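You operate a simulated robot arm through the tools that you are given. There is no shell and no other tool. Be economical: measure what you need, move in short steps, check, and stop when the job is done.

The job below is to be done with a simulated robot arm. You get a single attempt, and the scene is never put back.

TASK
Swap the brass hex spacer named on the job plate for the steel one.
Fine: turn its pocket to PICK; brass into the grey kit tray, steel into that pocket; then pocket 2 to PICK. Set down upright: what you pick out, steel hex spacer.

The check looks at the end state, three seconds after you hand in, the way a careful person would. Anything else that was tipped, shoved, dropped, spilled or broken makes it a failure.

THE ROBOT
A 6-joint arm with a two-finger parallel gripper, fixed in place. Base frame: the origin is at the foot of the arm, x ahead of it, y to its left, z up; the work surface is at about z = 0. Lengths are in m, angles in rad, forces in N, time in s.
With the tool pointing down near the work surface it reaches from about 0.12 to 0.5 m from the base axis. Its first joint turns from -1.257 to 1.257 rad. Payload 0.65 kg.
The TCP is the grasp point between the finger pads, 0.025 m short of the fingertips. In the tool frame z runs along the fingers and y along their closing line. The gripper opens to 0.076 m. The fingers are 0.018 m wide and 0.01 m thick; the gripper's body (0.036 by 0.078 m) begins 0.045 m behind the TCP.
Orientation is told as [roll, pitch, yaw] about the base's x, y, z axes, in that order, counted from this pose: with the fingers straight down and closing along the base's y, the tool's x points along the base's -x, its y along +y and its z along -z.

THE INTERFACE
- The arm moves only by the tool arm_command. Its argument "steps" is a list that holds one entry, the list of rows, each a list of 7 numbers: the shift along the tool's x, y, z in m, then the turn, a rotation vector about the tool's x, y, z in rad, then the finger opening in m, from 0 to 0.076. In form: [[[tx, ty, tz, rx, ry, rz, jaw], ...]]. A call has 1 to 20 rows; each row is the pose to reach, as a shift and turn from the pose commanded when the call began, along the tool's axes at that moment. A row lasts 0.2 s, in which the tool goes at most 0.05 m and 0.15 rad; a call with a longer step from one row to the next is refused whole, and so is a gripper value outside its range. Where a pose cannot be reached the arm comes as near as it can. A force on the tool above 40 N (or 10 N above the force at the start of the call, whichever is more), or a blocked arm, ends the call early, and 0.2 s more pass. Each finger travels about 0.108 m/s and halts on what it meets, pressing with about 21 N; the grip force reading is that of the motor and also rises with nothing between the fingers. The clock runs only during rows and for 0.2 s after the last one: add rows that repeat a pose to give the fingers time. The reply holds the time, the measured pose of the TCP, the force on the tool along the base axes, the opening and the grip force, in the units named above and with some noise, with the torque about the TCP (base axes, N m) and any sound that the robot's microphone picked up.
- Cameras (640 x 400 px; columns grow to the right, rows downward): "scene" is fixed at [0.0498, 0.2656, 0.4008]; the picture's right is [-0.83, -0.56, 0.00], its down [-0.32, 0.47, -0.82] and it looks along [0.46, -0.68, -0.57] (base axes); focal length 214 px, centre (320, 200). "wrist" rides on the gripper at [0.058, 0.011, -0.081] in the tool frame; the picture's right is [-0.18, 0.98, 0.00], its down [-0.75, -0.14, -0.64] and it looks along [-0.63, -0.12, 0.77] (tool axes); focal length 243 px, centre (320, 200). There is no depth. A picture from a camera that has moved, and an enlarged one, comes with that camera's place and axes in the base frame and with its lens.
- snapshot(camera): a new picture of that camera. The clock stands still meanwhile.
- close_up(camera, box): a new picture of the part [left, top, right, bottom] of that camera's present view, enlarged. The clock stands still meanwhile.
- close_job(): hands the job in; it is judged then, once.

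Go step by step. Nothing tells you positions but the pictures and the camera data: compare them with the known pose of the tool, close in by small moves and look again before you grip or let go. The budget is 120 turns and 64 pictures, counting those below and the enlarged ones. Unless the task says otherwise, let go and move clear before handing in, and close with one line.

The tools are called after ">>>" as name(argument=value, ...) on one line, values as JSON. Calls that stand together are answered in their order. arm_command: Moves the arm, as the interface text tells. Its arguments: {"type":"object","properties":{"steps":{"type":"array"}},"required":["steps"]} The other tools are called the same way: snapshot (camera) takes a picture; close_up (camera, box) takes an enlarged picture of a part of a camera's view; close_job () hands the job in.

At the start:

```text
time: 0.0
position: [0.2388, 0.0303, 0.3253]
orientation: [0.001, 0.0, 0.0]
contact_force: [0.2, 0.2, 0.1]
wrist_torque: [-0.01, -0.02, 0.01]
opening: 0.0761
gripper_force: 0.0
```

scene: 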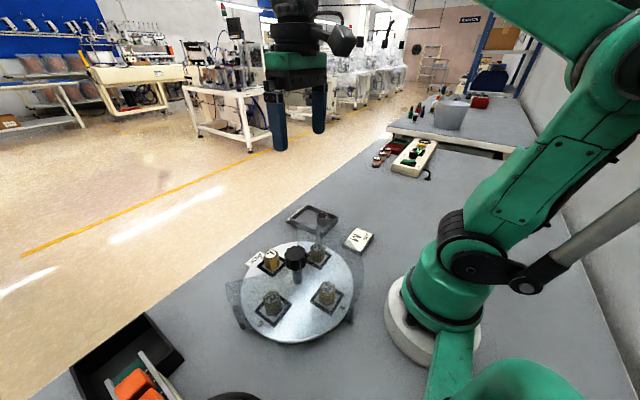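
wrist: 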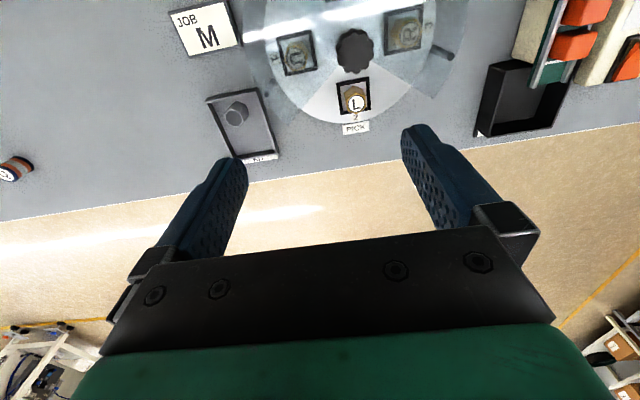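

I see a round turntable with pockets under a transparent cover, a job plate reading "M", and a grey kit tray holding the steel spacer. I'll enlarge these for detail.

>>> close_up(camera="scene", box=[220, 190, 400, 350])

>>> close_up(camera="wrist", box=[160, 0, 480, 200])

```text
2.50 times, centred on (310, 270) of scene
camera zoom: at [0.0498, 0.2656, 0.4008], right [-0.83, -0.56, 0.0], down [-0.32, 0.47, -0.82], along [0.46, -0.68, -0.57], focal length 536 px, centre (345, 25)
```

zoom: 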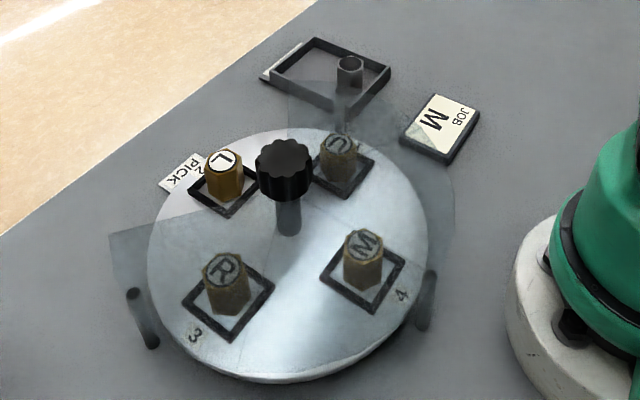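

```text
2.00 times, centred on (320, 100) of wrist
camera zoom: at [0.182, 0.0418, 0.4051], right [0.18, 0.98, 0.0], down [0.75, -0.14, 0.64], along [0.63, -0.12, -0.77], focal length 485 px, centre (320, 400)
```

zoom: 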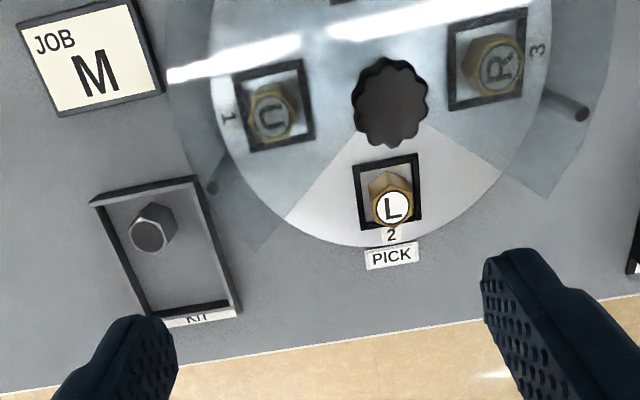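

M sits in pocket 4, opposite pocket 2, which is at PICK. The knob top is at about (0.229, 0.073, 0.11) and the L spacer top at about (0.306, 0.070, 0.05). I'll move over the knob and look again.

>>> arm_command(steps=[[[0.0025, 0.011, 0.026, 0, 0, 0, 0.076], [0.005, 0.022, 0.052, 0, 0, 0, 0.076], [0.0075, 0.033, 0.075, 0, 0, 0, 0.076], [0.01, 0.043, 0.095, 0, 0, 0, 0.076], [0.01, 0.043, 0.095, 0, 0, 0, 0.076]]])

>>> snapshot(camera="wrist")

>>> snapshot(camera="scene")

```text
time: 1.2
position: [0.231, 0.0739, 0.229]
orientation: [0.001, 0.001, 0.0]
contact_force: [0.8, 0.2, 0.9]
wrist_torque: [-0.03, 0.0, 0.02]
opening: 0.076
gripper_force: 0.1
```

```text
59 pictures are left
camera wrist: at [0.1722, 0.0844, 0.3107], right [0.18, 0.98, 0.0], down [0.75, -0.14, 0.64], along [0.63, -0.12, -0.77], focal length 243 px, centre (320, 200)
```

wrist: 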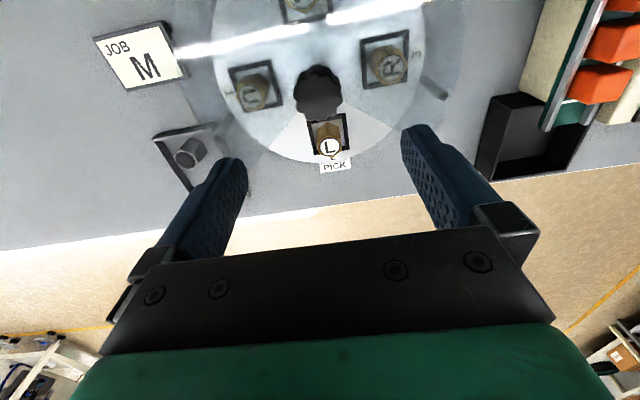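

```text
58 pictures are left
```

scene: 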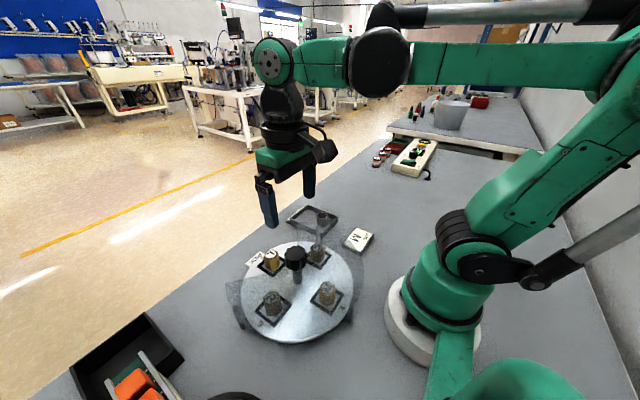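

The knob seems to be near (0.229, 0.0705), top at z about 0.10. I'll enlarge both views to fix its position and height.

>>> close_up(camera="wrist", box=[220, 40, 420, 180])

>>> close_up(camera="scene", box=[240, 220, 360, 310])

```text
2.86 times, centred on (320, 110) of wrist
camera zoom: at [0.1722, 0.0844, 0.3107], right [0.18, 0.98, 0.0], down [0.75, -0.14, 0.64], along [0.63, -0.12, -0.77], focal length 693 px, centre (320, 457)
```

zoom: 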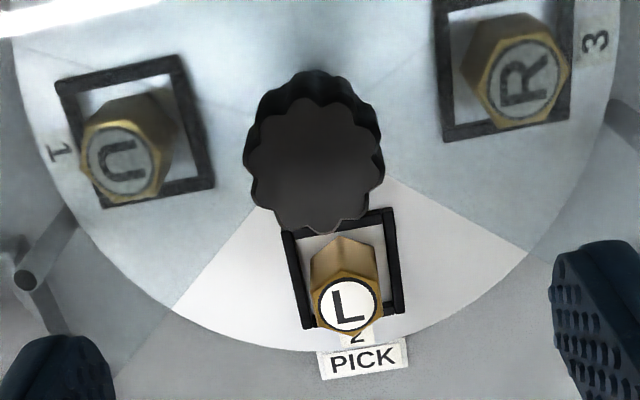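

```text
4.44 times, centred on (300, 265) of scene
camera zoom: at [0.0498, 0.2656, 0.4008], right [-0.83, -0.56, 0.0], down [-0.32, 0.47, -0.82], along [0.46, -0.68, -0.57], focal length 953 px, centre (409, -89)
```

zoom: 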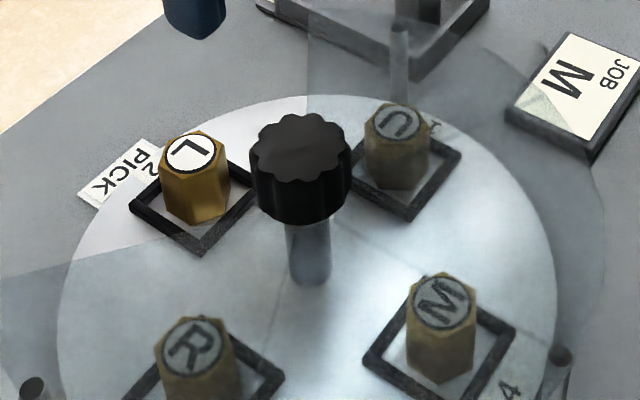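

The two views agree on the knob: centre about (0.234, 0.071), top z about 0.099, diameter 40 mm. I'll pre-turn the gripper about -1.57 rad above it so that one grip can give the 180° turn.

>>> arm_command(steps=[[[-0.003, -0.003, 0.01, 0, 0, 0.143, 0.076], [-0.003, -0.003, 0.02, 0, 0, 0.286, 0.076], [-0.003, -0.003, 0.03, 0, 0, 0.428, 0.076], [-0.003, -0.003, 0.04, 0, 0, 0.571, 0.076], [-0.003, -0.003, 0.05, 0, 0, 0.714, 0.076], [-0.003, -0.003, 0.06, 0, 0, 0.857, 0.076], [-0.003, -0.003, 0.065, 0, 0, 1.0, 0.076], [-0.003, -0.003, 0.07, 0, 0, 1.142, 0.076], [-0.003, -0.003, 0.07, 0, 0, 1.285, 0.076], [-0.003, -0.003, 0.07, 0, 0, 1.428, 0.076], [-0.003, -0.003, 0.07, 0, 0, 1.571, 0.076], [-0.003, -0.003, 0.07, 0, 0, 1.571, 0.076]]])

>>> snapshot(camera="wrist")

>>> snapshot(camera="scene")

```text
time: 3.8
position: [0.2329, 0.0705, 0.1592]
orientation: [0.001, 0.001, -1.572]
contact_force: [0.1, 0.2, 0.0]
wrist_torque: [-0.03, 0.02, -0.01]
opening: 0.0761
gripper_force: 0.1
```

```text
55 pictures are left
camera wrist: at [0.2441, 0.1293, 0.2403], right [0.98, -0.19, 0.0], down [-0.14, -0.75, 0.64], along [-0.12, -0.63, -0.77], focal length 243 px, centre (320, 200)
```

wrist: 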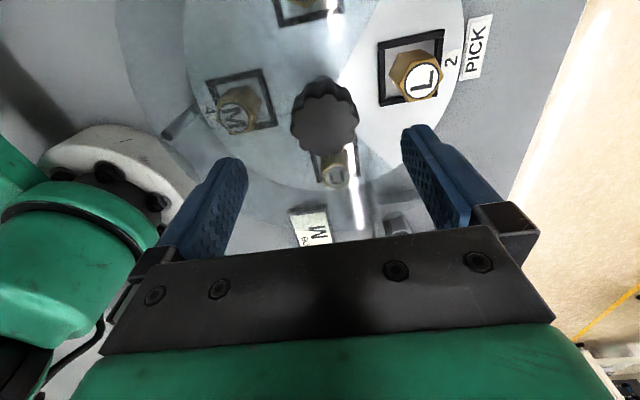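

```text
54 pictures are left
```

scene: 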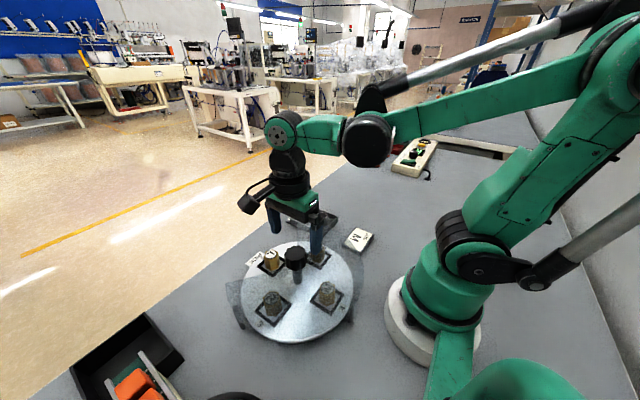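

From this side the knob reads as (0.235, 0.070), which matches. I'll go down to z about 0.112 and close on the knob.

>>> arm_command(steps=[[[0, 0.002, 0.012, 0, 0, 0, 0.076], [0, 0.002, 0.024, 0, 0, 0, 0.076], [0, 0.002, 0.036, 0, 0, 0, 0.076], [0, 0.002, 0.047, 0, 0, 0, 0.076], [0, 0.002, 0.047, 0, 0, 0, 0.055], [0, 0.002, 0.047, 0, 0, 0, 0.034], [0, 0.002, 0.047, 0, 0, 0, 0.034]]])

>>> snapshot(camera="wrist")

```text
time: 5.4
position: [0.2344, 0.0718, 0.1141]
orientation: [0.001, 0.0, -1.572]
contact_force: [12.4, 1.3, -6.0]
wrist_torque: [0.05, -0.04, 0.02]
opening: 0.0438
gripper_force: 6.1
```

```text
53 pictures are left
camera wrist: at [0.2458, 0.1299, 0.194], right [0.98, -0.18, 0.0], down [-0.14, -0.75, 0.64], along [-0.12, -0.63, -0.77], focal length 243 px, centre (320, 200)
```

wrist: 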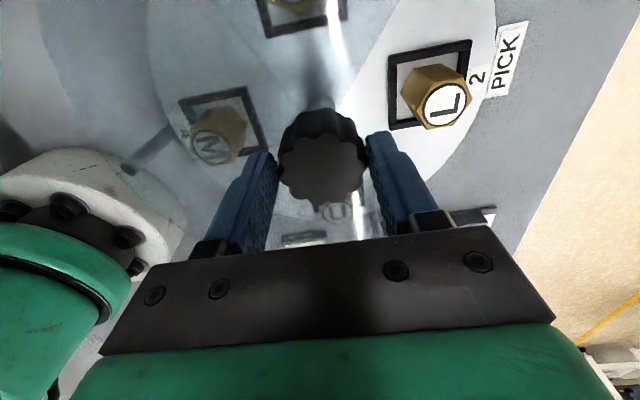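

The +x finger touched first, so the knob centre is about 2 mm further in +x. I'll shift and finish closing.

>>> arm_command(steps=[[[0, 0.001, 0, 0, 0, 0, 0.05], [0, 0.002, 0, 0, 0, 0, 0.045], [0, 0.002, 0, 0, 0, 0, 0.034], [0, 0.002, 0, 0, 0, 0, 0.034]]])

```text
time: 6.4
position: [0.2351, 0.0694, 0.1127]
orientation: [-0.003, 0.001, -1.57]
contact_force: [-24.3, 0.2, 12.3]
wrist_torque: [0.07, 0.15, -0.02]
opening: 0.0416
gripper_force: 45.1
```

It is gripped now at 41.6 mm, but the side force shows I overshot slightly. I'll move back about 1 mm with the grip held.

>>> arm_command(steps=[[[0, -0.001, 0, 0, 0, 0, 0.034], [0, -0.001, 0, 0, 0, 0, 0.034]]])

```text
time: 7.0
position: [0.2357, 0.071, 0.1122]
orientation: [-0.002, 0.001, -1.571]
contact_force: [-23.7, 9.0, 10.1]
wrist_torque: [-0.26, 0.26, 0.01]
opening: 0.0413
gripper_force: 45.1
```

>>> arm_command(steps=[[[0, -0.001, 0, 0, 0, 0, 0.036], [0, -0.0015, 0, 0, 0, 0, 0.036], [0, -0.0015, 0, 0, 0, 0, 0.036]]])

```text
time: 7.7
position: [0.2346, 0.0711, 0.1126]
orientation: [0.006, 0.002, -1.572]
contact_force: [4.0, 0.4, -5.2]
wrist_torque: [0.04, 0.61, -0.02]
opening: 0.0417
gripper_force: 45.4
stopped in row 3: the force on the tool passed its limit at 43 N (the readings are from after the stop); the commanded pose is now the measured one
```

The side load has settled near zero. Now I'll try a small turn to feel the mechanism.

>>> arm_command(steps=[[[0, 0, 0, 0, 0, -0.06, 0.036], [0, 0, 0, 0, 0, -0.12, 0.036], [0, 0, 0, 0, 0, -0.18, 0.036], [0, 0, 0, 0, 0, -0.24, 0.036]]])

>>> snapshot(camera="wrist")

```text
time: 8.1
position: [0.2346, 0.0709, 0.1124]
orientation: [0.006, 0.001, -1.508]
contact_force: [2.2, 1.0, -5.6]
wrist_torque: [0.11, 0.64, -0.1]
opening: 0.0416
gripper_force: 45.1
stopped in row 2: the force on the tool passed its limit at 43 N (the readings are from after the stop); the commanded pose is now the measured one
```

```text
52 pictures are left
camera wrist: at [0.2424, 0.1298, 0.1935], right [0.99, -0.12, 0.01], down [-0.1, -0.76, 0.64], along [-0.07, -0.64, -0.77], focal length 243 px, centre (320, 200)
```

wrist: 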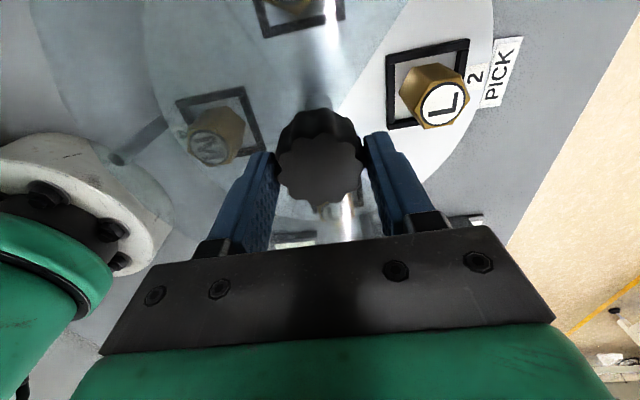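

The disc turned slightly with the gripper; the spike may be a detent or misalignment. I'll continue with smaller increments and a lighter squeeze.

>>> arm_command(steps=[[[0, 0, 0, 0, 0, -0.02, 0.04], [0, 0, 0, 0, 0, -0.04, 0.04], [0, 0, 0, 0, 0, -0.06, 0.04], [0, 0, 0, 0, 0, -0.08, 0.04], [0, 0, 0, 0, 0, -0.1, 0.04], [0, 0, 0, 0, 0, -0.12, 0.04], [0, 0, 0, 0, 0, -0.14, 0.04], [0, 0, 0, 0, 0, -0.16, 0.04]]])

```text
time: 8.9
position: [0.2354, 0.0705, 0.1126]
orientation: [0.004, 0.001, -1.458]
contact_force: [-1.7, -0.7, 7.7]
wrist_torque: [0.11, 0.37, -0.03]
opening: 0.0416
gripper_force: 44.7
stopped in row 3: the force on the tool passed its limit at 44 N (the readings are from after the stop); the commanded pose is now the measured one
```

>>> arm_command(steps=[[[0, 0, 0, 0, 0, 0, 0.0413], [0, 0, 0, 0, 0, -0.02, 0.0413], [0, 0, 0, 0, 0, -0.04, 0.0413], [0, 0, 0, 0, 0, -0.06, 0.0413], [0, 0, 0, 0, 0, -0.08, 0.0413], [0, 0, 0, 0, 0, -0.1, 0.0413], [0, 0, 0, 0, 0, -0.12, 0.0413], [0, 0, 0, 0, 0, -0.14, 0.0413], [0, 0, 0, 0, 0, -0.16, 0.0413]]])

>>> snapshot(camera="scene")

```text
time: 10.9
position: [0.2356, 0.0693, 0.1115]
orientation: [0.004, 0.002, -1.299]
contact_force: [0.3, -0.4, 0.6]
wrist_torque: [0.01, 0.04, -0.03]
opening: 0.0416
gripper_force: 0.4
```

```text
51 pictures are left
```

scene: 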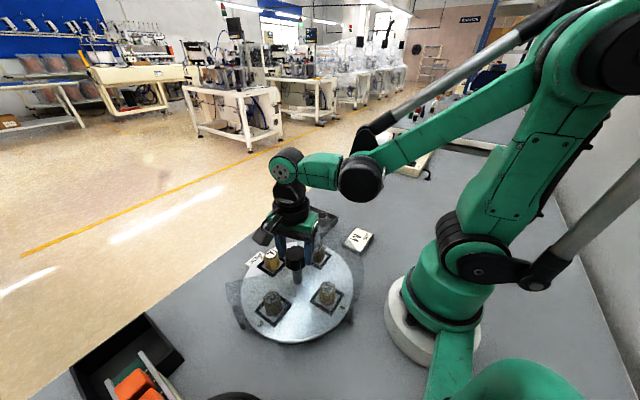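

Forces are calm with the light squeeze. I'll check whether the disc is really following.

>>> close_up(camera="scene", box=[220, 230, 380, 350])

```text
3.33 times, centred on (300, 290) of scene
camera zoom: at [0.0498, 0.2656, 0.4008], right [-0.83, -0.56, 0.0], down [-0.32, 0.47, -0.82], along [0.46, -0.68, -0.57], focal length 715 px, centre (387, -100)
```

zoom: 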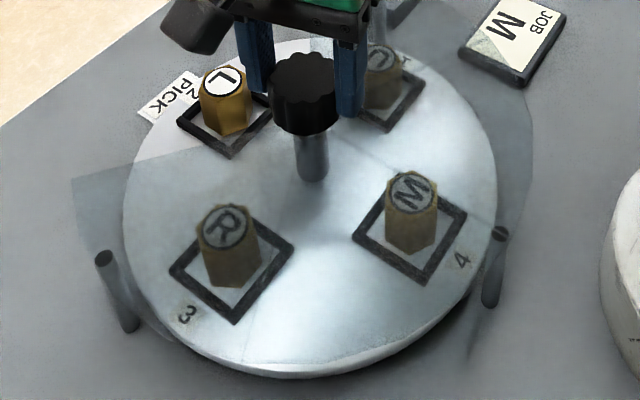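

The disc has not moved: the light squeeze just slid round. I'll squeeze a little more at this centred position and watch the forces.

>>> arm_command(steps=[[[0, 0, 0, 0, 0, 0, 0.0408], [0, 0, 0, 0, 0, 0, 0.0403], [0, 0, 0, 0, 0, 0, 0.0403]]])

```text
time: 11.7
position: [0.2357, 0.0698, 0.1117]
orientation: [0.004, 0.001, -1.297]
contact_force: [-0.5, -0.5, -0.4]
wrist_torque: [-0.04, 0.04, 0.01]
opening: 0.0417
gripper_force: 0.9
```

>>> arm_command(steps=[[[0, 0, 0, 0, 0, 0, 0.039], [0, 0, 0, 0, 0, 0, 0.038], [0, 0, 0, 0, 0, 0, 0.037], [0, 0, 0, 0, 0, 0, 0.037]]])

```text
time: 12.7
position: [0.235, 0.0696, 0.1109]
orientation: [0.006, 0.002, -1.298]
contact_force: [-4.6, -2.6, -0.4]
wrist_torque: [-0.11, 0.3, 0.0]
opening: 0.0409
gripper_force: 45.0
```

Gripped firmly with low side force now. I'll try a turn in this state.

>>> arm_command(steps=[[[0, 0, 0, 0, 0, -0.03, 0.037], [0, 0, 0, 0, 0, -0.06, 0.037], [0, 0, 0, 0, 0, -0.09, 0.037], [0, 0, 0, 0, 0, -0.12, 0.037], [0, 0, 0, 0, 0, -0.15, 0.037], [0, 0, 0, 0, 0, -0.18, 0.037], [0, 0, 0, 0, 0, -0.21, 0.037], [0, 0, 0, 0, 0, -0.24, 0.037]]])

>>> close_up(camera="scene", box=[220, 230, 380, 350])

```text
time: 13.4
position: [0.2352, 0.0688, 0.1112]
orientation: [0.006, 0.0, -1.225]
contact_force: [0.8, 1.1, -4.3]
wrist_torque: [0.0, 0.28, -0.08]
opening: 0.0408
gripper_force: 44.8
stopped in row 3: the force on the tool passed its limit at 42 N (the readings are from after the stop); the commanded pose is now the measured one
```

```text
3.33 times, centred on (300, 290) of scene
camera zoom: at [0.0498, 0.2657, 0.4008], right [-0.83, -0.56, 0.0], down [-0.32, 0.47, -0.82], along [0.46, -0.68, -0.57], focal length 715 px, centre (387, -100)
```

zoom: 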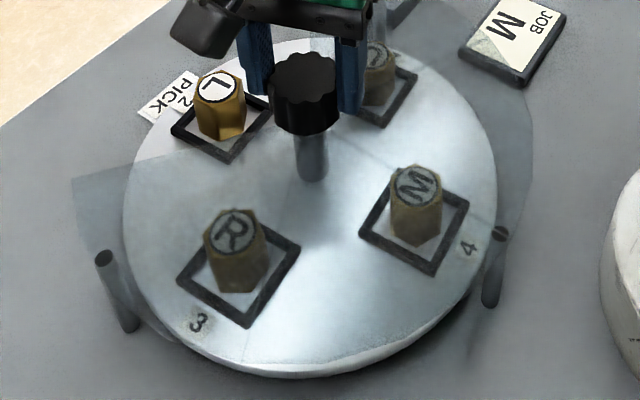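

The disc did turn by about 0.07 rad with the gripper. I'll make a short turn that stays below the limit to see which way the force builds up.

>>> arm_command(steps=[[[0, 0, 0, 0, 0, -0.02, 0.037], [0, 0, 0, 0, 0, -0.04, 0.037]]])

```text
time: 14.0
position: [0.2347, 0.0704, 0.1118]
orientation: [0.005, 0.0, -1.184]
contact_force: [-13.1, -2.4, 26.9]
wrist_torque: [-0.25, 0.16, -0.08]
opening: 0.0411
gripper_force: 45.3
```

The load is mostly upward, so the tool is pressing down on the knob a little. I'll raise it 0.5 mm and ease off in x while turning.

>>> arm_command(steps=[[[0.0001, -0.0003, -0.0005, 0, 0, 0, 0.037], [0.0001, -0.0003, -0.0005, 0, 0, -0.02, 0.037]]])

```text
time: 14.6
position: [0.2357, 0.0697, 0.1122]
orientation: [0.01, -0.002, -1.17]
contact_force: [2.9, 0.5, -6.1]
wrist_torque: [-0.03, 0.47, -0.03]
opening: 0.0405
gripper_force: 44.7
stopped in row 2: the force on the tool passed its limit at 45 N (the readings are from after the stop); the commanded pose is now the measured one
```

Spikes come with the full squeeze. I'll try an intermediate squeeze with slow turning.

>>> arm_command(steps=[[[0, 0, 0, 0, 0, 0, 0.0402], [0, 0, 0, 0, 0, 0, 0.0402], [0, 0, 0, 0, 0, -0.02, 0.0398], [0, 0, 0, 0, 0, -0.04, 0.0398], [0, 0, 0, 0, 0, -0.06, 0.0398], [0, 0, 0, 0, 0, -0.08, 0.0398]]])

```text
time: 16.0
position: [0.2355, 0.0699, 0.1118]
orientation: [0.011, -0.004, -1.089]
contact_force: [10.6, 0.3, -1.0]
wrist_torque: [-0.51, 0.24, -0.04]
opening: 0.0407
gripper_force: 45.0
```

That went through without a stop. I'll continue at this squeeze.

>>> arm_command(steps=[[[0, 0, 0, 0, 0, -0.02, 0.0398], [0, 0, 0, 0, 0, -0.04, 0.0398], [0, 0, 0, 0, 0, -0.06, 0.0398], [0, 0, 0, 0, 0, -0.08, 0.0398], [0, 0, 0, 0, 0, -0.1, 0.0398], [0, 0, 0, 0, 0, -0.12, 0.0398], [0, 0, 0, 0, 0, -0.14, 0.0398], [0, 0, 0, 0, 0, -0.16, 0.0398], [0, 0, 0, 0, 0, -0.18, 0.0398], [0, 0, 0, 0, 0, -0.2, 0.0398]]])

>>> close_up(camera="scene", box=[220, 230, 380, 350])

```text
time: 18.2
position: [0.235, 0.0701, 0.1125]
orientation: [0.011, 0.0, -0.889]
contact_force: [9.8, 11.2, -16.0]
wrist_torque: [-0.88, -0.49, -0.01]
opening: 0.0407
gripper_force: 45.4
```

```text
3.33 times, centred on (300, 290) of scene
camera zoom: at [0.0498, 0.2657, 0.4007], right [-0.83, -0.56, 0.0], down [-0.32, 0.47, -0.82], along [0.46, -0.68, -0.57], focal length 715 px, centre (387, -100)
```

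zoom: 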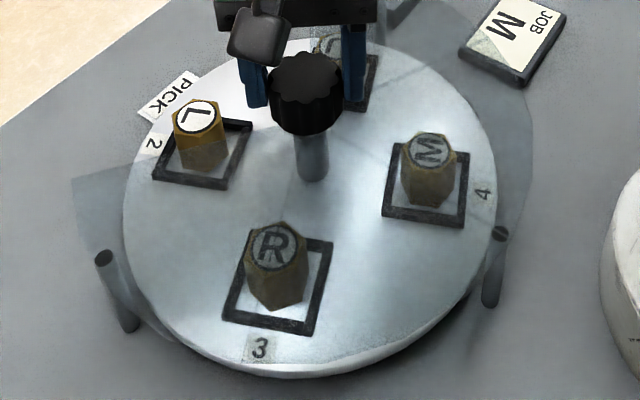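

The disc follows well. I'll relax the grip for a moment to remove tilt and stress, then regrip and continue.

>>> arm_command(steps=[[[0, 0, 0, 0, 0, 0, 0.0435], [0, 0, 0, 0.007, -0.0085, 0, 0.0435], [0, 0, 0, 0.007, -0.0085, 0, 0.0435], [0, 0, 0, 0.007, -0.0085, 0, 0.0403], [0, 0, 0, 0.007, -0.0085, 0, 0.0403], [0, 0, 0, 0.007, -0.0085, 0, 0.0398]]])

```text
time: 19.6
position: [0.2349, 0.07, 0.112]
orientation: [0.002, -0.012, -0.888]
contact_force: [1.2, 1.8, 0.0]
wrist_torque: [-0.03, 0.01, 0.01]
opening: 0.0418
gripper_force: 1.4
```

>>> arm_command(steps=[[[0, 0, 0, 0.002, 0.011, 0, 0.043], [0, 0, 0, 0.002, 0.011, 0, 0.0405], [0, 0, 0, 0.002, 0.011, 0, 0.0403], [0, 0, 0, 0.002, 0.011, 0, 0.0395], [0, 0, 0, 0.002, 0.011, 0, 0.0395]]])

>>> arm_command(steps=[[[0, 0, 0, 0, 0, -0.02, 0.0395], [0, 0, 0, 0, 0, -0.04, 0.0395], [0, 0, 0, 0, 0, -0.06, 0.0395], [0, 0, 0, 0, 0, -0.08, 0.0395], [0, 0, 0, 0, 0, -0.1, 0.0395], [0, 0, 0, 0, 0, -0.12, 0.0395], [0, 0, 0, 0, 0, -0.14, 0.0395], [0, 0, 0, 0, 0, -0.16, 0.0395], [0, 0, 0, 0, 0, -0.18, 0.0395], [0, 0, 0, 0, 0, -0.2, 0.0395], [0, 0, 0, 0, 0, -0.22, 0.0395], [0, 0, 0, 0, 0, -0.24, 0.0395], [0, 0, 0, 0, 0, -0.26, 0.0395], [0, 0, 0, 0, 0, -0.28, 0.0395], [0, 0, 0, 0, 0, -0.3, 0.0395]]])

>>> close_up(camera="scene", box=[220, 230, 380, 350])

```text
time: 20.8
position: [0.2345, 0.0695, 0.1119]
orientation: [0.001, -0.002, -0.89]
contact_force: [2.7, 1.6, -0.3]
wrist_torque: [0.01, -0.04, -0.02]
opening: 0.0423
gripper_force: 1.3
```

```text
time: 24.2
position: [0.2359, 0.0708, 0.112]
orientation: [-0.001, -0.002, -0.591]
contact_force: [-0.3, -1.0, 9.2]
wrist_torque: [0.16, 0.02, -0.04]
opening: 0.0408
gripper_force: 45.3
stopped in row 15: the force on the tool passed its limit at 41 N (the readings are from after the stop); the commanded pose is now the measured one
```

```text
3.33 times, centred on (300, 290) of scene
camera zoom: at [0.0498, 0.2656, 0.4008], right [-0.83, -0.56, 0.0], down [-0.32, 0.47, -0.82], along [0.46, -0.68, -0.57], focal length 715 px, centre (387, -100)
```

zoom: 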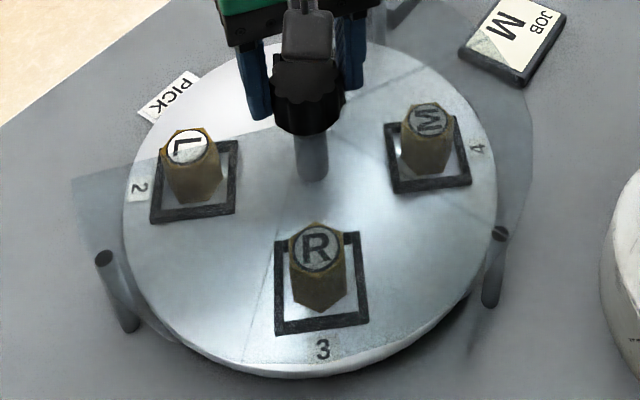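

Turning works, about 0.3 rad per grip. I'll relax, regrip and turn again in one call.

>>> arm_command(steps=[[[0, 0, 0, 0, 0, 0, 0.0435], [0, 0, 0, 0, 0, 0, 0.0405], [0, 0, 0, 0, 0, 0, 0.0403], [0, 0, 0, 0, 0, 0, 0.0395], [0, 0, 0, 0, 0, -0.02, 0.0395], [0, 0, 0, 0, 0, -0.045, 0.0395], [0, 0, 0, 0, 0, -0.07, 0.0395], [0, 0, 0, 0, 0, -0.095, 0.0395], [0, 0, 0, 0, 0, -0.12, 0.0395], [0, 0, 0, 0, 0, -0.145, 0.0395], [0, 0, 0, 0, 0, -0.17, 0.0395], [0, 0, 0, 0, 0, -0.195, 0.0395], [0, 0, 0, 0, 0, -0.22, 0.0395], [0, 0, 0, 0, 0, -0.245, 0.0395], [0, 0, 0, 0, 0, -0.27, 0.0395], [0, 0, 0, 0, 0, -0.295, 0.0395], [0, 0, 0, 0, 0, -0.32, 0.0395], [0, 0, 0, 0, 0, -0.345, 0.0395]]])

>>> arm_command(steps=[[[0, 0, 0, 0, 0, 0, 0.0435], [0, 0, 0, 0, 0, 0, 0.0405], [0, 0, 0, 0, 0, 0, 0.0403], [0, 0, 0, 0, 0, 0, 0.0395], [0, 0, 0, 0, 0, -0.02, 0.0395], [0, 0, 0, 0, 0, -0.045, 0.0395], [0, 0, 0, 0, 0, -0.07, 0.0395], [0, 0, 0, 0, 0, -0.095, 0.0395], [0, 0, 0, 0, 0, -0.12, 0.0395], [0, 0, 0, 0, 0, -0.145, 0.0395], [0, 0, 0, 0, 0, -0.17, 0.0395], [0, 0, 0, 0, 0, -0.195, 0.0395], [0, 0, 0, 0, 0, -0.22, 0.0395], [0, 0, 0, 0, 0, -0.245, 0.0395], [0, 0, 0, 0, 0, -0.27, 0.0395], [0, 0, 0, 0, 0, -0.295, 0.0395], [0, 0, 0, 0, 0, -0.32, 0.0395], [0, 0, 0, 0, 0, -0.345, 0.0395]]])

>>> close_up(camera="scene", box=[220, 230, 380, 350])

```text
time: 26.3
position: [0.2353, 0.0705, 0.1108]
orientation: [0.0, -0.002, -0.462]
contact_force: [-1.3, -1.2, 8.9]
wrist_torque: [0.2, -0.11, -0.02]
opening: 0.041
gripper_force: 44.6
stopped in row 10: the force on the tool passed its limit at 41 N (the readings are from after the stop); the commanded pose is now the measured one
```

```text
time: 29.5
position: [0.2353, 0.0687, 0.1116]
orientation: [-0.004, 0.001, -0.196]
contact_force: [-0.8, -1.6, 8.8]
wrist_torque: [0.33, -0.11, 0.02]
opening: 0.0406
gripper_force: 45.1
stopped in row 16: the force on the tool passed its limit at 43 N (the readings are from after the stop); the commanded pose is now the measured one
```

```text
3.33 times, centred on (300, 290) of scene
camera zoom: at [0.0498, 0.2656, 0.4008], right [-0.83, -0.56, 0.0], down [-0.32, 0.47, -0.82], along [0.46, -0.68, -0.57], focal length 715 px, centre (387, -100)
```

zoom: 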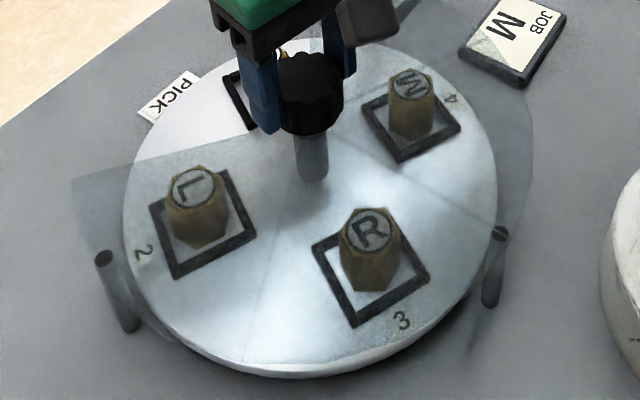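

Pocket 2 has gone about 70° round. I'll continue the same way with several calls, then look.

>>> arm_command(steps=[[[0, 0, 0, 0, 0, 0, 0.0435], [0, 0, 0, 0, 0, 0, 0.0405], [0, 0, 0, 0, 0, 0, 0.0403], [0, 0, 0, 0, 0, 0, 0.0395], [0, 0, 0, 0, 0, -0.02, 0.0395], [0, 0, 0, 0, 0, -0.045, 0.0395], [0, 0, 0, 0, 0, -0.07, 0.0395], [0, 0, 0, 0, 0, -0.095, 0.0395], [0, 0, 0, 0, 0, -0.12, 0.0395], [0, 0, 0, 0, 0, -0.145, 0.0395], [0, 0, 0, 0, 0, -0.17, 0.0395], [0, 0, 0, 0, 0, -0.195, 0.0395], [0, 0, 0, 0, 0, -0.22, 0.0395], [0, 0, 0, 0, 0, -0.245, 0.0395], [0, 0, 0, 0, 0, -0.27, 0.0395], [0, 0, 0, 0, 0, -0.295, 0.0395], [0, 0, 0, 0, 0, -0.32, 0.0395], [0, 0, 0, 0, 0, -0.345, 0.0395]]])

>>> arm_command(steps=[[[0, 0, 0, 0, 0, 0, 0.0435], [0, 0, 0, 0, 0, 0, 0.0405], [0, 0, 0, 0, 0, 0, 0.0403], [0, 0, 0, 0, 0, 0, 0.0395], [0, 0, 0, 0, 0, -0.02, 0.0395], [0, 0, 0, 0, 0, -0.045, 0.0395], [0, 0, 0, 0, 0, -0.07, 0.0395], [0, 0, 0, 0, 0, -0.095, 0.0395], [0, 0, 0, 0, 0, -0.12, 0.0395], [0, 0, 0, 0, 0, -0.145, 0.0395], [0, 0, 0, 0, 0, -0.17, 0.0395], [0, 0, 0, 0, 0, -0.195, 0.0395], [0, 0, 0, 0, 0, -0.22, 0.0395], [0, 0, 0, 0, 0, -0.245, 0.0395], [0, 0, 0, 0, 0, -0.27, 0.0395], [0, 0, 0, 0, 0, -0.295, 0.0395], [0, 0, 0, 0, 0, -0.32, 0.0395], [0, 0, 0, 0, 0, -0.345, 0.0395]]])

>>> arm_command(steps=[[[0, 0, 0, 0, 0, 0, 0.0435], [0, 0, 0, 0, 0, 0, 0.0405], [0, 0, 0, 0, 0, 0, 0.0403], [0, 0, 0, 0, 0, 0, 0.0395], [0, 0, 0, 0, 0, -0.02, 0.0395], [0, 0, 0, 0, 0, -0.045, 0.0395], [0, 0, 0, 0, 0, -0.07, 0.0395], [0, 0, 0, 0, 0, -0.095, 0.0395], [0, 0, 0, 0, 0, -0.12, 0.0395], [0, 0, 0, 0, 0, -0.145, 0.0395], [0, 0, 0, 0, 0, -0.17, 0.0395], [0, 0, 0, 0, 0, -0.195, 0.0395], [0, 0, 0, 0, 0, -0.22, 0.0395], [0, 0, 0, 0, 0, -0.245, 0.0395], [0, 0, 0, 0, 0, -0.27, 0.0395], [0, 0, 0, 0, 0, -0.295, 0.0395], [0, 0, 0, 0, 0, -0.32, 0.0395], [0, 0, 0, 0, 0, -0.345, 0.0395]]])

>>> close_up(camera="scene", box=[220, 230, 380, 350])

```text
time: 31.1
position: [0.2347, 0.0699, 0.1109]
orientation: [-0.004, 0.002, -0.132]
contact_force: [-0.8, -0.3, 9.3]
wrist_torque: [0.21, -0.14, 0.0]
opening: 0.0407
gripper_force: 44.6
stopped in row 7: the force on the tool passed its limit at 45 N (the readings are from after the stop); the commanded pose is now the measured one
```

```text
time: 33.0
position: [0.2351, 0.0717, 0.1113]
orientation: [-0.005, 0.006, -0.038]
contact_force: [-2.3, -1.5, 8.6]
wrist_torque: [0.37, -0.33, -0.02]
opening: 0.0409
gripper_force: 44.4
stopped in row 9: the force on the tool passed its limit at 41 N (the readings are from after the stop); the commanded pose is now the measured one
```

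```text
time: 36.8
position: [0.2364, 0.0705, 0.111]
orientation: [-0.001, 0.003, 0.309]
contact_force: [3.6, 0.8, -4.2]
wrist_torque: [0.09, 0.07, -1.4]
opening: 0.0411
gripper_force: 44.9
```

```text
3.33 times, centred on (300, 290) of scene
camera zoom: at [0.0499, 0.2656, 0.4008], right [-0.83, -0.56, 0.0], down [-0.32, 0.47, -0.82], along [0.46, -0.68, -0.57], focal length 715 px, centre (387, -100)
```

zoom: 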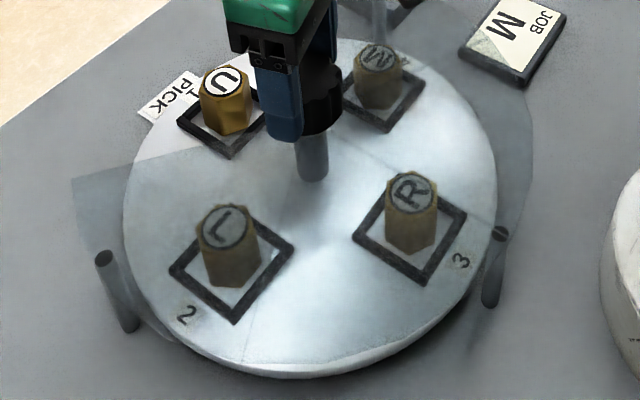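

Pocket 1 is at PICK now, so exactly 90° is done, and the torque shows a detent there. I'll keep turning the same way out of the detent.

>>> arm_command(steps=[[[0, 0, 0, 0, 0, 0, 0.0395], [0, 0, 0, 0, 0, -0.02, 0.0395], [0, 0, 0, 0, 0, -0.045, 0.0395], [0, 0, 0, 0, 0, -0.07, 0.0395], [0, 0, 0, 0, 0, -0.095, 0.0395], [0, 0, 0, 0, 0, -0.12, 0.0395], [0, 0, 0, 0, 0, -0.145, 0.0395], [0, 0, 0, 0, 0, -0.17, 0.0395], [0, 0, 0, 0, 0, -0.195, 0.0395], [0, 0, 0, 0, 0, -0.22, 0.0395], [0, 0, 0, 0, 0, -0.245, 0.0395]]])

>>> close_up(camera="scene", box=[220, 230, 380, 350])

```text
time: 39.2
position: [0.2352, 0.0704, 0.1106]
orientation: [0.001, 0.005, 0.555]
contact_force: [0.1, -0.9, 7.0]
wrist_torque: [0.48, -0.02, -0.73]
opening: 0.0415
gripper_force: 44.6
```

```text
3.33 times, centred on (300, 290) of scene
camera zoom: at [0.0498, 0.2656, 0.4008], right [-0.83, -0.56, 0.0], down [-0.32, 0.47, -0.82], along [0.46, -0.68, -0.57], focal length 715 px, centre (387, -100)
```

zoom: 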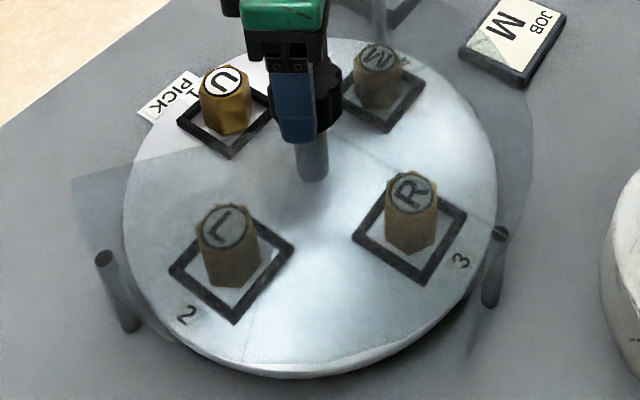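

The disc did not move and the knob slipped at 1.4 N m, which looks like a hard stop at pocket 1. I'll regrip and test the other direction.

>>> arm_command(steps=[[[0, 0, 0, 0, 0, 0, 0.0435], [0, 0, 0, 0, 0, 0, 0.0405], [0, 0, 0, 0, 0, 0, 0.0403], [0, 0, 0, 0, 0, 0, 0.0395], [0, 0, 0, 0, 0, 0.02, 0.0395], [0, 0, 0, 0, 0, 0.04, 0.0395], [0, 0, 0, 0, 0, 0.06, 0.0395], [0, 0, 0, 0, 0, 0.08, 0.0395], [0, 0, 0, 0, 0, 0.1, 0.0395], [0, 0, 0, 0, 0, 0.12, 0.0395], [0, 0, 0, 0, 0, 0.14, 0.0395]]])

>>> close_up(camera="scene", box=[220, 230, 380, 350])

```text
time: 41.3
position: [0.2345, 0.0715, 0.1116]
orientation: [-0.002, 0.006, 0.445]
contact_force: [3.1, -1.8, -6.4]
wrist_torque: [0.37, 0.35, 0.07]
opening: 0.0411
gripper_force: 44.9
stopped in row 10: the force on the tool passed its limit at 42 N (the readings are from after the stop); the commanded pose is now the measured one
```

```text
3.33 times, centred on (300, 290) of scene
camera zoom: at [0.0498, 0.2656, 0.4008], right [-0.83, -0.56, 0.0], down [-0.32, 0.47, -0.82], along [0.46, -0.68, -0.57], focal length 715 px, centre (387, -100)
```

zoom: 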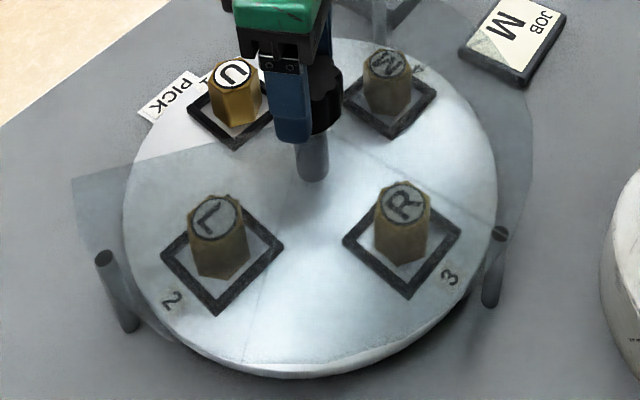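

It turns freely this way, so the stop is at pocket 1 and pocket 4 is reached by going 270° in the negative direction. I'll run a batch of turns that way.

>>> arm_command(steps=[[[0, 0, 0, 0, 0, 0, 0.0435], [0, 0, 0, 0, 0, 0, 0.0405], [0, 0, 0, 0, 0, 0, 0.0403], [0, 0, 0, 0, 0, 0, 0.0395], [0, 0, 0, 0, 0, 0.03, 0.0395], [0, 0, 0, 0, 0, 0.06, 0.0395], [0, 0, 0, 0, 0, 0.09, 0.0395], [0, 0, 0, 0, 0, 0.12, 0.0395], [0, 0, 0, 0, 0, 0.15, 0.0395], [0, 0, 0, 0, 0, 0.18, 0.0395], [0, 0, 0, 0, 0, 0.21, 0.0395], [0, 0, 0, 0, 0, 0.24, 0.0395], [0, 0, 0, 0, 0, 0.27, 0.0395], [0, 0, 0, 0, 0, 0.3, 0.0395], [0, 0, 0, 0, 0, 0.33, 0.0395], [0, 0, 0, 0, 0, 0.36, 0.0395], [0, 0, 0, 0, 0, 0.39, 0.0395], [0, 0, 0, 0, 0, 0.42, 0.0395], [0, 0, 0, 0, 0, 0.45, 0.0395], [0, 0, 0, 0, 0, 0.48, 0.0395]]])

>>> arm_command(steps=[[[0, 0, 0, 0, 0, 0, 0.0435], [0, 0, 0, 0, 0, 0, 0.0405], [0, 0, 0, 0, 0, 0, 0.0403], [0, 0, 0, 0, 0, 0, 0.0395], [0, 0, 0, 0, 0, 0.04, 0.0395], [0, 0, 0, 0, 0, 0.08, 0.0395], [0, 0, 0, 0, 0, 0.12, 0.0395], [0, 0, 0, 0, 0, 0.16, 0.0395], [0, 0, 0, 0, 0, 0.2, 0.0395], [0, 0, 0, 0, 0, 0.24, 0.0395], [0, 0, 0, 0, 0, 0.28, 0.0395], [0, 0, 0, 0, 0, 0.32, 0.0395], [0, 0, 0, 0, 0, 0.36, 0.0395], [0, 0, 0, 0, 0, 0.4, 0.0395]]])

>>> arm_command(steps=[[[0, 0, 0, 0, 0, 0, 0.0435], [0, 0, 0, 0, 0, 0, 0.0405], [0, 0, 0, 0, 0, 0, 0.0403], [0, 0, 0, 0, 0, 0, 0.0395], [0, 0, 0, 0, 0, 0.06, 0.0395], [0, 0, 0, 0, 0, 0.12, 0.0395], [0, 0, 0, 0, 0, 0.18, 0.0395], [0, 0, 0, 0, 0, 0.24, 0.0395], [0, 0, 0, 0, 0, 0.3, 0.0395], [0, 0, 0, 0, 0, 0.36, 0.0395], [0, 0, 0, 0, 0, 0.42, 0.0395], [0, 0, 0, 0, 0, 0.48, 0.0395]]])

>>> close_up(camera="scene", box=[220, 230, 380, 350])

```text
time: 43.3
position: [0.2347, 0.0696, 0.1115]
orientation: [-0.002, 0.007, 0.306]
contact_force: [-1.4, -2.9, 7.9]
wrist_torque: [0.5, -0.15, 0.02]
opening: 0.0415
gripper_force: 45.0
stopped in row 9: the force on the tool passed its limit at 46 N (the readings are from after the stop); the commanded pose is now the measured one
```

```text
time: 45.3
position: [0.235, 0.0705, 0.1114]
orientation: [-0.003, 0.007, 0.105]
contact_force: [3.2, -0.5, -7.2]
wrist_torque: [0.14, 0.38, 0.02]
opening: 0.041
gripper_force: 45.4
stopped in row 10: the force on the tool passed its limit at 42 N (the readings are from after the stop); the commanded pose is now the measured one
```

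```text
time: 47.9
position: [0.2355, 0.0699, 0.111]
orientation: [-0.008, 0.005, -0.374]
contact_force: [-9.4, -0.5, -7.8]
wrist_torque: [0.93, 0.93, -0.02]
opening: 0.0411
gripper_force: 45.1
```

```text
3.33 times, centred on (300, 290) of scene
camera zoom: at [0.0499, 0.2656, 0.4008], right [-0.83, -0.56, 0.0], down [-0.32, 0.47, -0.82], along [0.46, -0.68, -0.57], focal length 715 px, centre (387, -100)
```

zoom: 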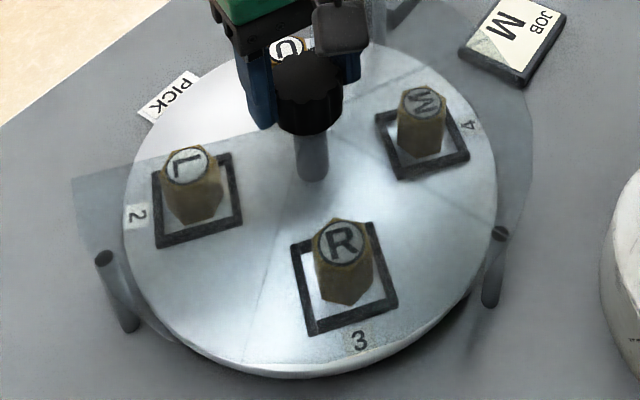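

Faster turning works even better. I'll fix the small tilt, then continue at larger steps.

>>> arm_command(steps=[[[0, 0, 0, 0, 0, 0, 0.0435], [0, 0, 0, -0.007, -0.005, 0, 0.0435], [0, 0, 0, -0.007, -0.005, 0, 0.0435]]])

>>> arm_command(steps=[[[0, 0, 0, 0, 0, 0, 0.0405], [0, 0, 0, 0, 0, 0, 0.0403], [0, 0, 0, 0, 0, 0, 0.0395], [0, 0, 0, 0, 0, 0.05, 0.0395], [0, 0, 0, 0, 0, 0.13, 0.0395], [0, 0, 0, 0, 0, 0.21, 0.0395], [0, 0, 0, 0, 0, 0.29, 0.0395], [0, 0, 0, 0, 0, 0.37, 0.0395], [0, 0, 0, 0, 0, 0.45, 0.0395], [0, 0, 0, 0, 0, 0.53, 0.0395], [0, 0, 0, 0, 0, 0.6, 0.0395]]])

>>> arm_command(steps=[[[0, 0, 0, 0, 0, 0, 0.0435], [0, 0, 0, 0, 0, 0, 0.0405], [0, 0, 0, 0, 0, 0, 0.0403], [0, 0, 0, 0, 0, 0, 0.0395], [0, 0, 0, 0, 0, 0.05, 0.0395], [0, 0, 0, 0, 0, 0.13, 0.0395], [0, 0, 0, 0, 0, 0.21, 0.0395], [0, 0, 0, 0, 0, 0.29, 0.0395], [0, 0, 0, 0, 0, 0.37, 0.0395], [0, 0, 0, 0, 0, 0.45, 0.0395], [0, 0, 0, 0, 0, 0.53, 0.0395], [0, 0, 0, 0, 0, 0.6, 0.0395]]])

>>> close_up(camera="scene", box=[220, 230, 380, 350])

```text
time: 48.7
position: [0.2349, 0.0706, 0.1112]
orientation: [0.001, -0.002, -0.373]
contact_force: [-0.5, -0.4, 0.6]
wrist_torque: [-0.02, -0.01, 0.0]
opening: 0.0433
gripper_force: 0.0
```

```text
time: 51.1
position: [0.2353, 0.0714, 0.1112]
orientation: [0.002, 0.0, -0.974]
contact_force: [-2.8, -1.9, -2.4]
wrist_torque: [-0.02, 0.06, -0.02]
opening: 0.0422
gripper_force: 1.9
```

```text
time: 53.7
position: [0.2362, 0.0705, 0.1112]
orientation: [0.003, 0.001, -1.575]
contact_force: [-4.4, -2.9, 0.3]
wrist_torque: [-0.03, 0.07, 0.05]
opening: 0.0425
gripper_force: 2.3
```

```text
3.33 times, centred on (300, 290) of scene
camera zoom: at [0.0498, 0.2656, 0.4008], right [-0.83, -0.56, 0.0], down [-0.32, 0.47, -0.82], along [0.46, -0.68, -0.57], focal length 715 px, centre (387, -100)
```

zoom: 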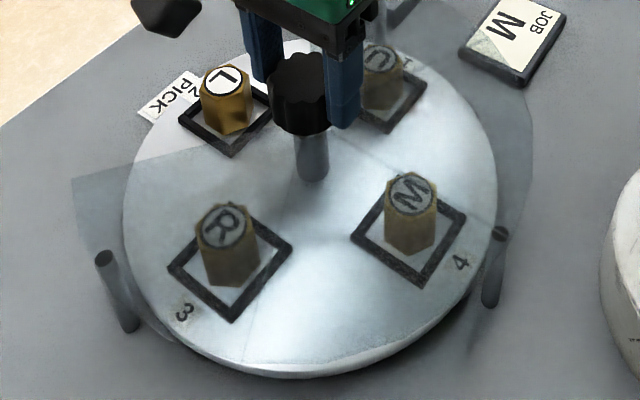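

Pocket 2 is back at PICK; I have 180° more to go. I'll open, swing the gripper back to about +1.57, and grip again.

>>> arm_command(steps=[[[0, 0, 0, 0, 0, 0, 0.05], [0, 0, 0, 0, 0, 0, 0.06], [0, 0, 0, 0, 0, -0.14, 0.06], [0, 0, 0, 0, 0, -0.28, 0.06], [0, 0, 0, 0, 0, -0.42, 0.06], [0, 0, 0, 0, 0, -0.56, 0.06], [0, 0, 0, 0, 0, -0.7, 0.06], [0, 0, 0, 0, 0, -0.84, 0.06], [0, 0, 0, 0, 0, -0.98, 0.06], [0, 0, 0, 0, 0, -1.12, 0.06], [0, 0, 0, 0, 0, -1.26, 0.06], [0, 0, 0, 0, 0, -1.4, 0.06], [0, 0, 0, 0, 0, -1.54, 0.06]]])

>>> arm_command(steps=[[[0, 0, 0, 0, 0, -0.14, 0.06], [0, 0, 0, 0, 0, -0.28, 0.06], [0, 0, 0, 0, 0, -0.42, 0.06], [0, 0, 0, 0, 0, -0.56, 0.06], [0, 0, 0, 0, 0, -0.7, 0.06], [0, 0, 0, 0, 0, -0.84, 0.06], [0, 0, 0, 0, 0, -0.98, 0.06], [0, 0, 0, 0, 0, -1.12, 0.06], [0, 0, 0, 0, 0, -1.26, 0.06], [0, 0, 0, 0, 0, -1.4, 0.06], [0, 0, 0, 0, 0, -1.54, 0.06], [0, 0, 0, 0, 0, -1.6, 0.06]]])

>>> snapshot(camera="wrist")

```text
time: 56.5
position: [0.2346, 0.0703, 0.1113]
orientation: [-0.001, -0.003, -0.032]
contact_force: [0.3, 0.7, -0.8]
wrist_torque: [0.01, -0.01, 0.0]
opening: 0.0598
gripper_force: 0.1
```

```text
time: 59.1
position: [0.2347, 0.069, 0.1114]
orientation: [-0.003, -0.001, 1.567]
contact_force: [-0.5, -0.1, -1.3]
wrist_torque: [-0.02, -0.03, -0.02]
opening: 0.0598
gripper_force: 0.1
```

```text
40 pictures are left
camera wrist: at [0.2247, 0.0122, 0.1921], right [-0.98, 0.19, 0.0], down [0.14, 0.75, 0.64], along [0.12, 0.63, -0.77], focal length 243 px, centre (320, 200)
```

wrist: 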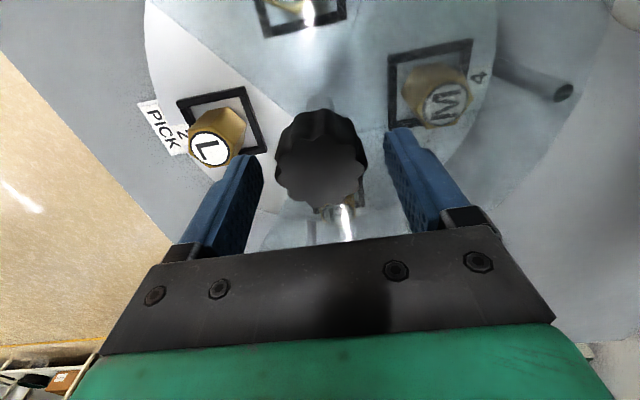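

Yaw +1.57 is reachable and the knob sits between the fingers. I'll grip and turn negative in batches.

>>> arm_command(steps=[[[0, -0.0008, 0, 0, 0, 0, 0.05], [0, -0.0008, 0, 0, 0, 0, 0.0435], [0, -0.0008, 0, 0, 0, 0, 0.0405], [0, -0.0008, 0, 0, 0, 0, 0.0403], [0, -0.0008, 0, 0, 0, 0, 0.0393], [0, -0.0008, 0, 0, 0, 0.05, 0.0393], [0, -0.0008, 0, 0, 0, 0.13, 0.0393], [0, -0.0008, 0, 0, 0, 0.21, 0.0393], [0, -0.0008, 0, 0, 0, 0.29, 0.0393], [0, -0.0008, 0, 0, 0, 0.37, 0.0393], [0, -0.0008, 0, 0, 0, 0.45, 0.0393], [0, -0.0008, 0, 0, 0, 0.53, 0.0393], [0, -0.0008, 0, 0, 0, 0.6, 0.0393]]])

>>> arm_command(steps=[[[0, 0, 0, 0, 0, 0, 0.0435], [0, 0, 0, 0, 0, 0, 0.0405], [0, 0, 0, 0, 0, 0, 0.0403], [0, 0, 0, 0, 0, 0, 0.0395], [0, 0, 0, 0, 0, 0.05, 0.0395], [0, 0, 0, 0, 0, 0.13, 0.0395], [0, 0, 0, 0, 0, 0.21, 0.0395], [0, 0, 0, 0, 0, 0.29, 0.0395], [0, 0, 0, 0, 0, 0.37, 0.0395], [0, 0, 0, 0, 0, 0.45, 0.0395], [0, 0, 0, 0, 0, 0.53, 0.0395], [0, 0, 0, 0, 0, 0.6, 0.0395]]])

>>> close_up(camera="scene", box=[220, 230, 380, 350])

```text
time: 61.9
position: [0.2361, 0.0695, 0.1114]
orientation: [-0.001, -0.001, 0.965]
contact_force: [-5.2, 0.4, -0.4]
wrist_torque: [0.04, 0.07, 0.04]
opening: 0.043
gripper_force: 2.3
```

```text
time: 64.5
position: [0.2352, 0.0703, 0.1113]
orientation: [0.001, -0.003, 0.363]
contact_force: [-1.9, 3.5, -1.1]
wrist_torque: [0.03, 0.08, 0.05]
opening: 0.0419
gripper_force: 1.7
```

```text
3.33 times, centred on (300, 290) of scene
camera zoom: at [0.0498, 0.2656, 0.4008], right [-0.83, -0.56, 0.0], down [-0.32, 0.47, -0.82], along [0.46, -0.68, -0.57], focal length 715 px, centre (387, -100)
```

zoom: 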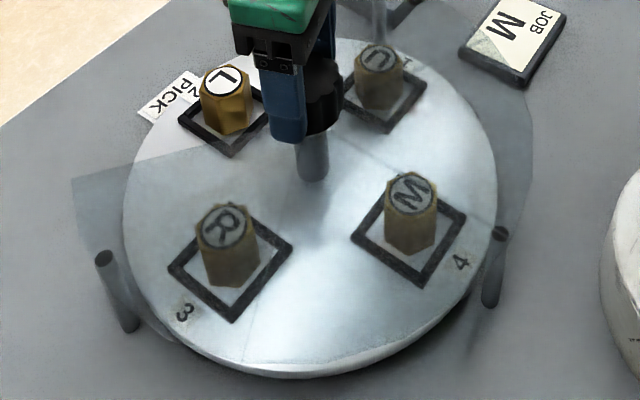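

The light grip slipped this time, so the disc still has pocket 2 at PICK. I'll squeeze firmly (0.037) and turn quickly.

>>> arm_command(steps=[[[0, 0, 0, 0, 0, 0, 0.0435], [0, 0, 0, 0, 0, 0, 0.0405], [0, 0, 0, 0, 0, 0, 0.039], [0, 0, 0, 0, 0, 0, 0.037], [0, 0, 0, 0, 0, 0, 0.037], [0, 0, 0, 0, 0, 0.05, 0.037], [0, 0, 0, 0, 0, 0.13, 0.037], [0, 0, 0, 0, 0, 0.21, 0.037], [0, 0, 0, 0, 0, 0.29, 0.037], [0, 0, 0, 0, 0, 0.37, 0.037], [0, 0, 0, 0, 0, 0.45, 0.037], [0, 0, 0, 0, 0, 0.53, 0.037], [0, 0, 0, 0, 0, 0.6, 0.037]]])

>>> close_up(camera="scene", box=[220, 230, 380, 350])

```text
time: 67.3
position: [0.2361, 0.0692, 0.11]
orientation: [-0.001, -0.002, -0.236]
contact_force: [-4.8, -1.2, 38.5]
wrist_torque: [-0.34, -0.65, 0.02]
opening: 0.041
gripper_force: 44.7
```

```text
3.33 times, centred on (300, 290) of scene
camera zoom: at [0.0497, 0.2656, 0.4008], right [-0.83, -0.56, 0.0], down [-0.32, 0.47, -0.82], along [0.46, -0.68, -0.57], focal length 715 px, centre (387, -100)
```

zoom: 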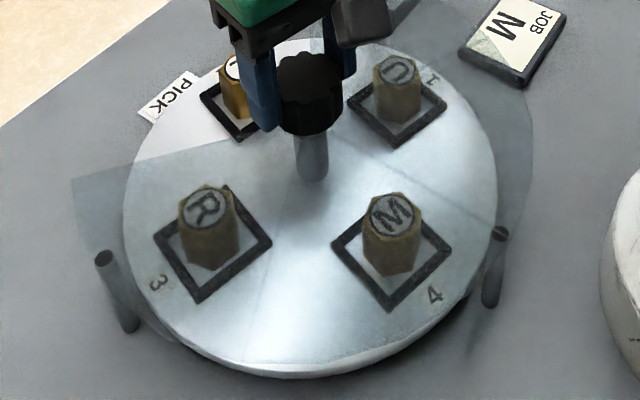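

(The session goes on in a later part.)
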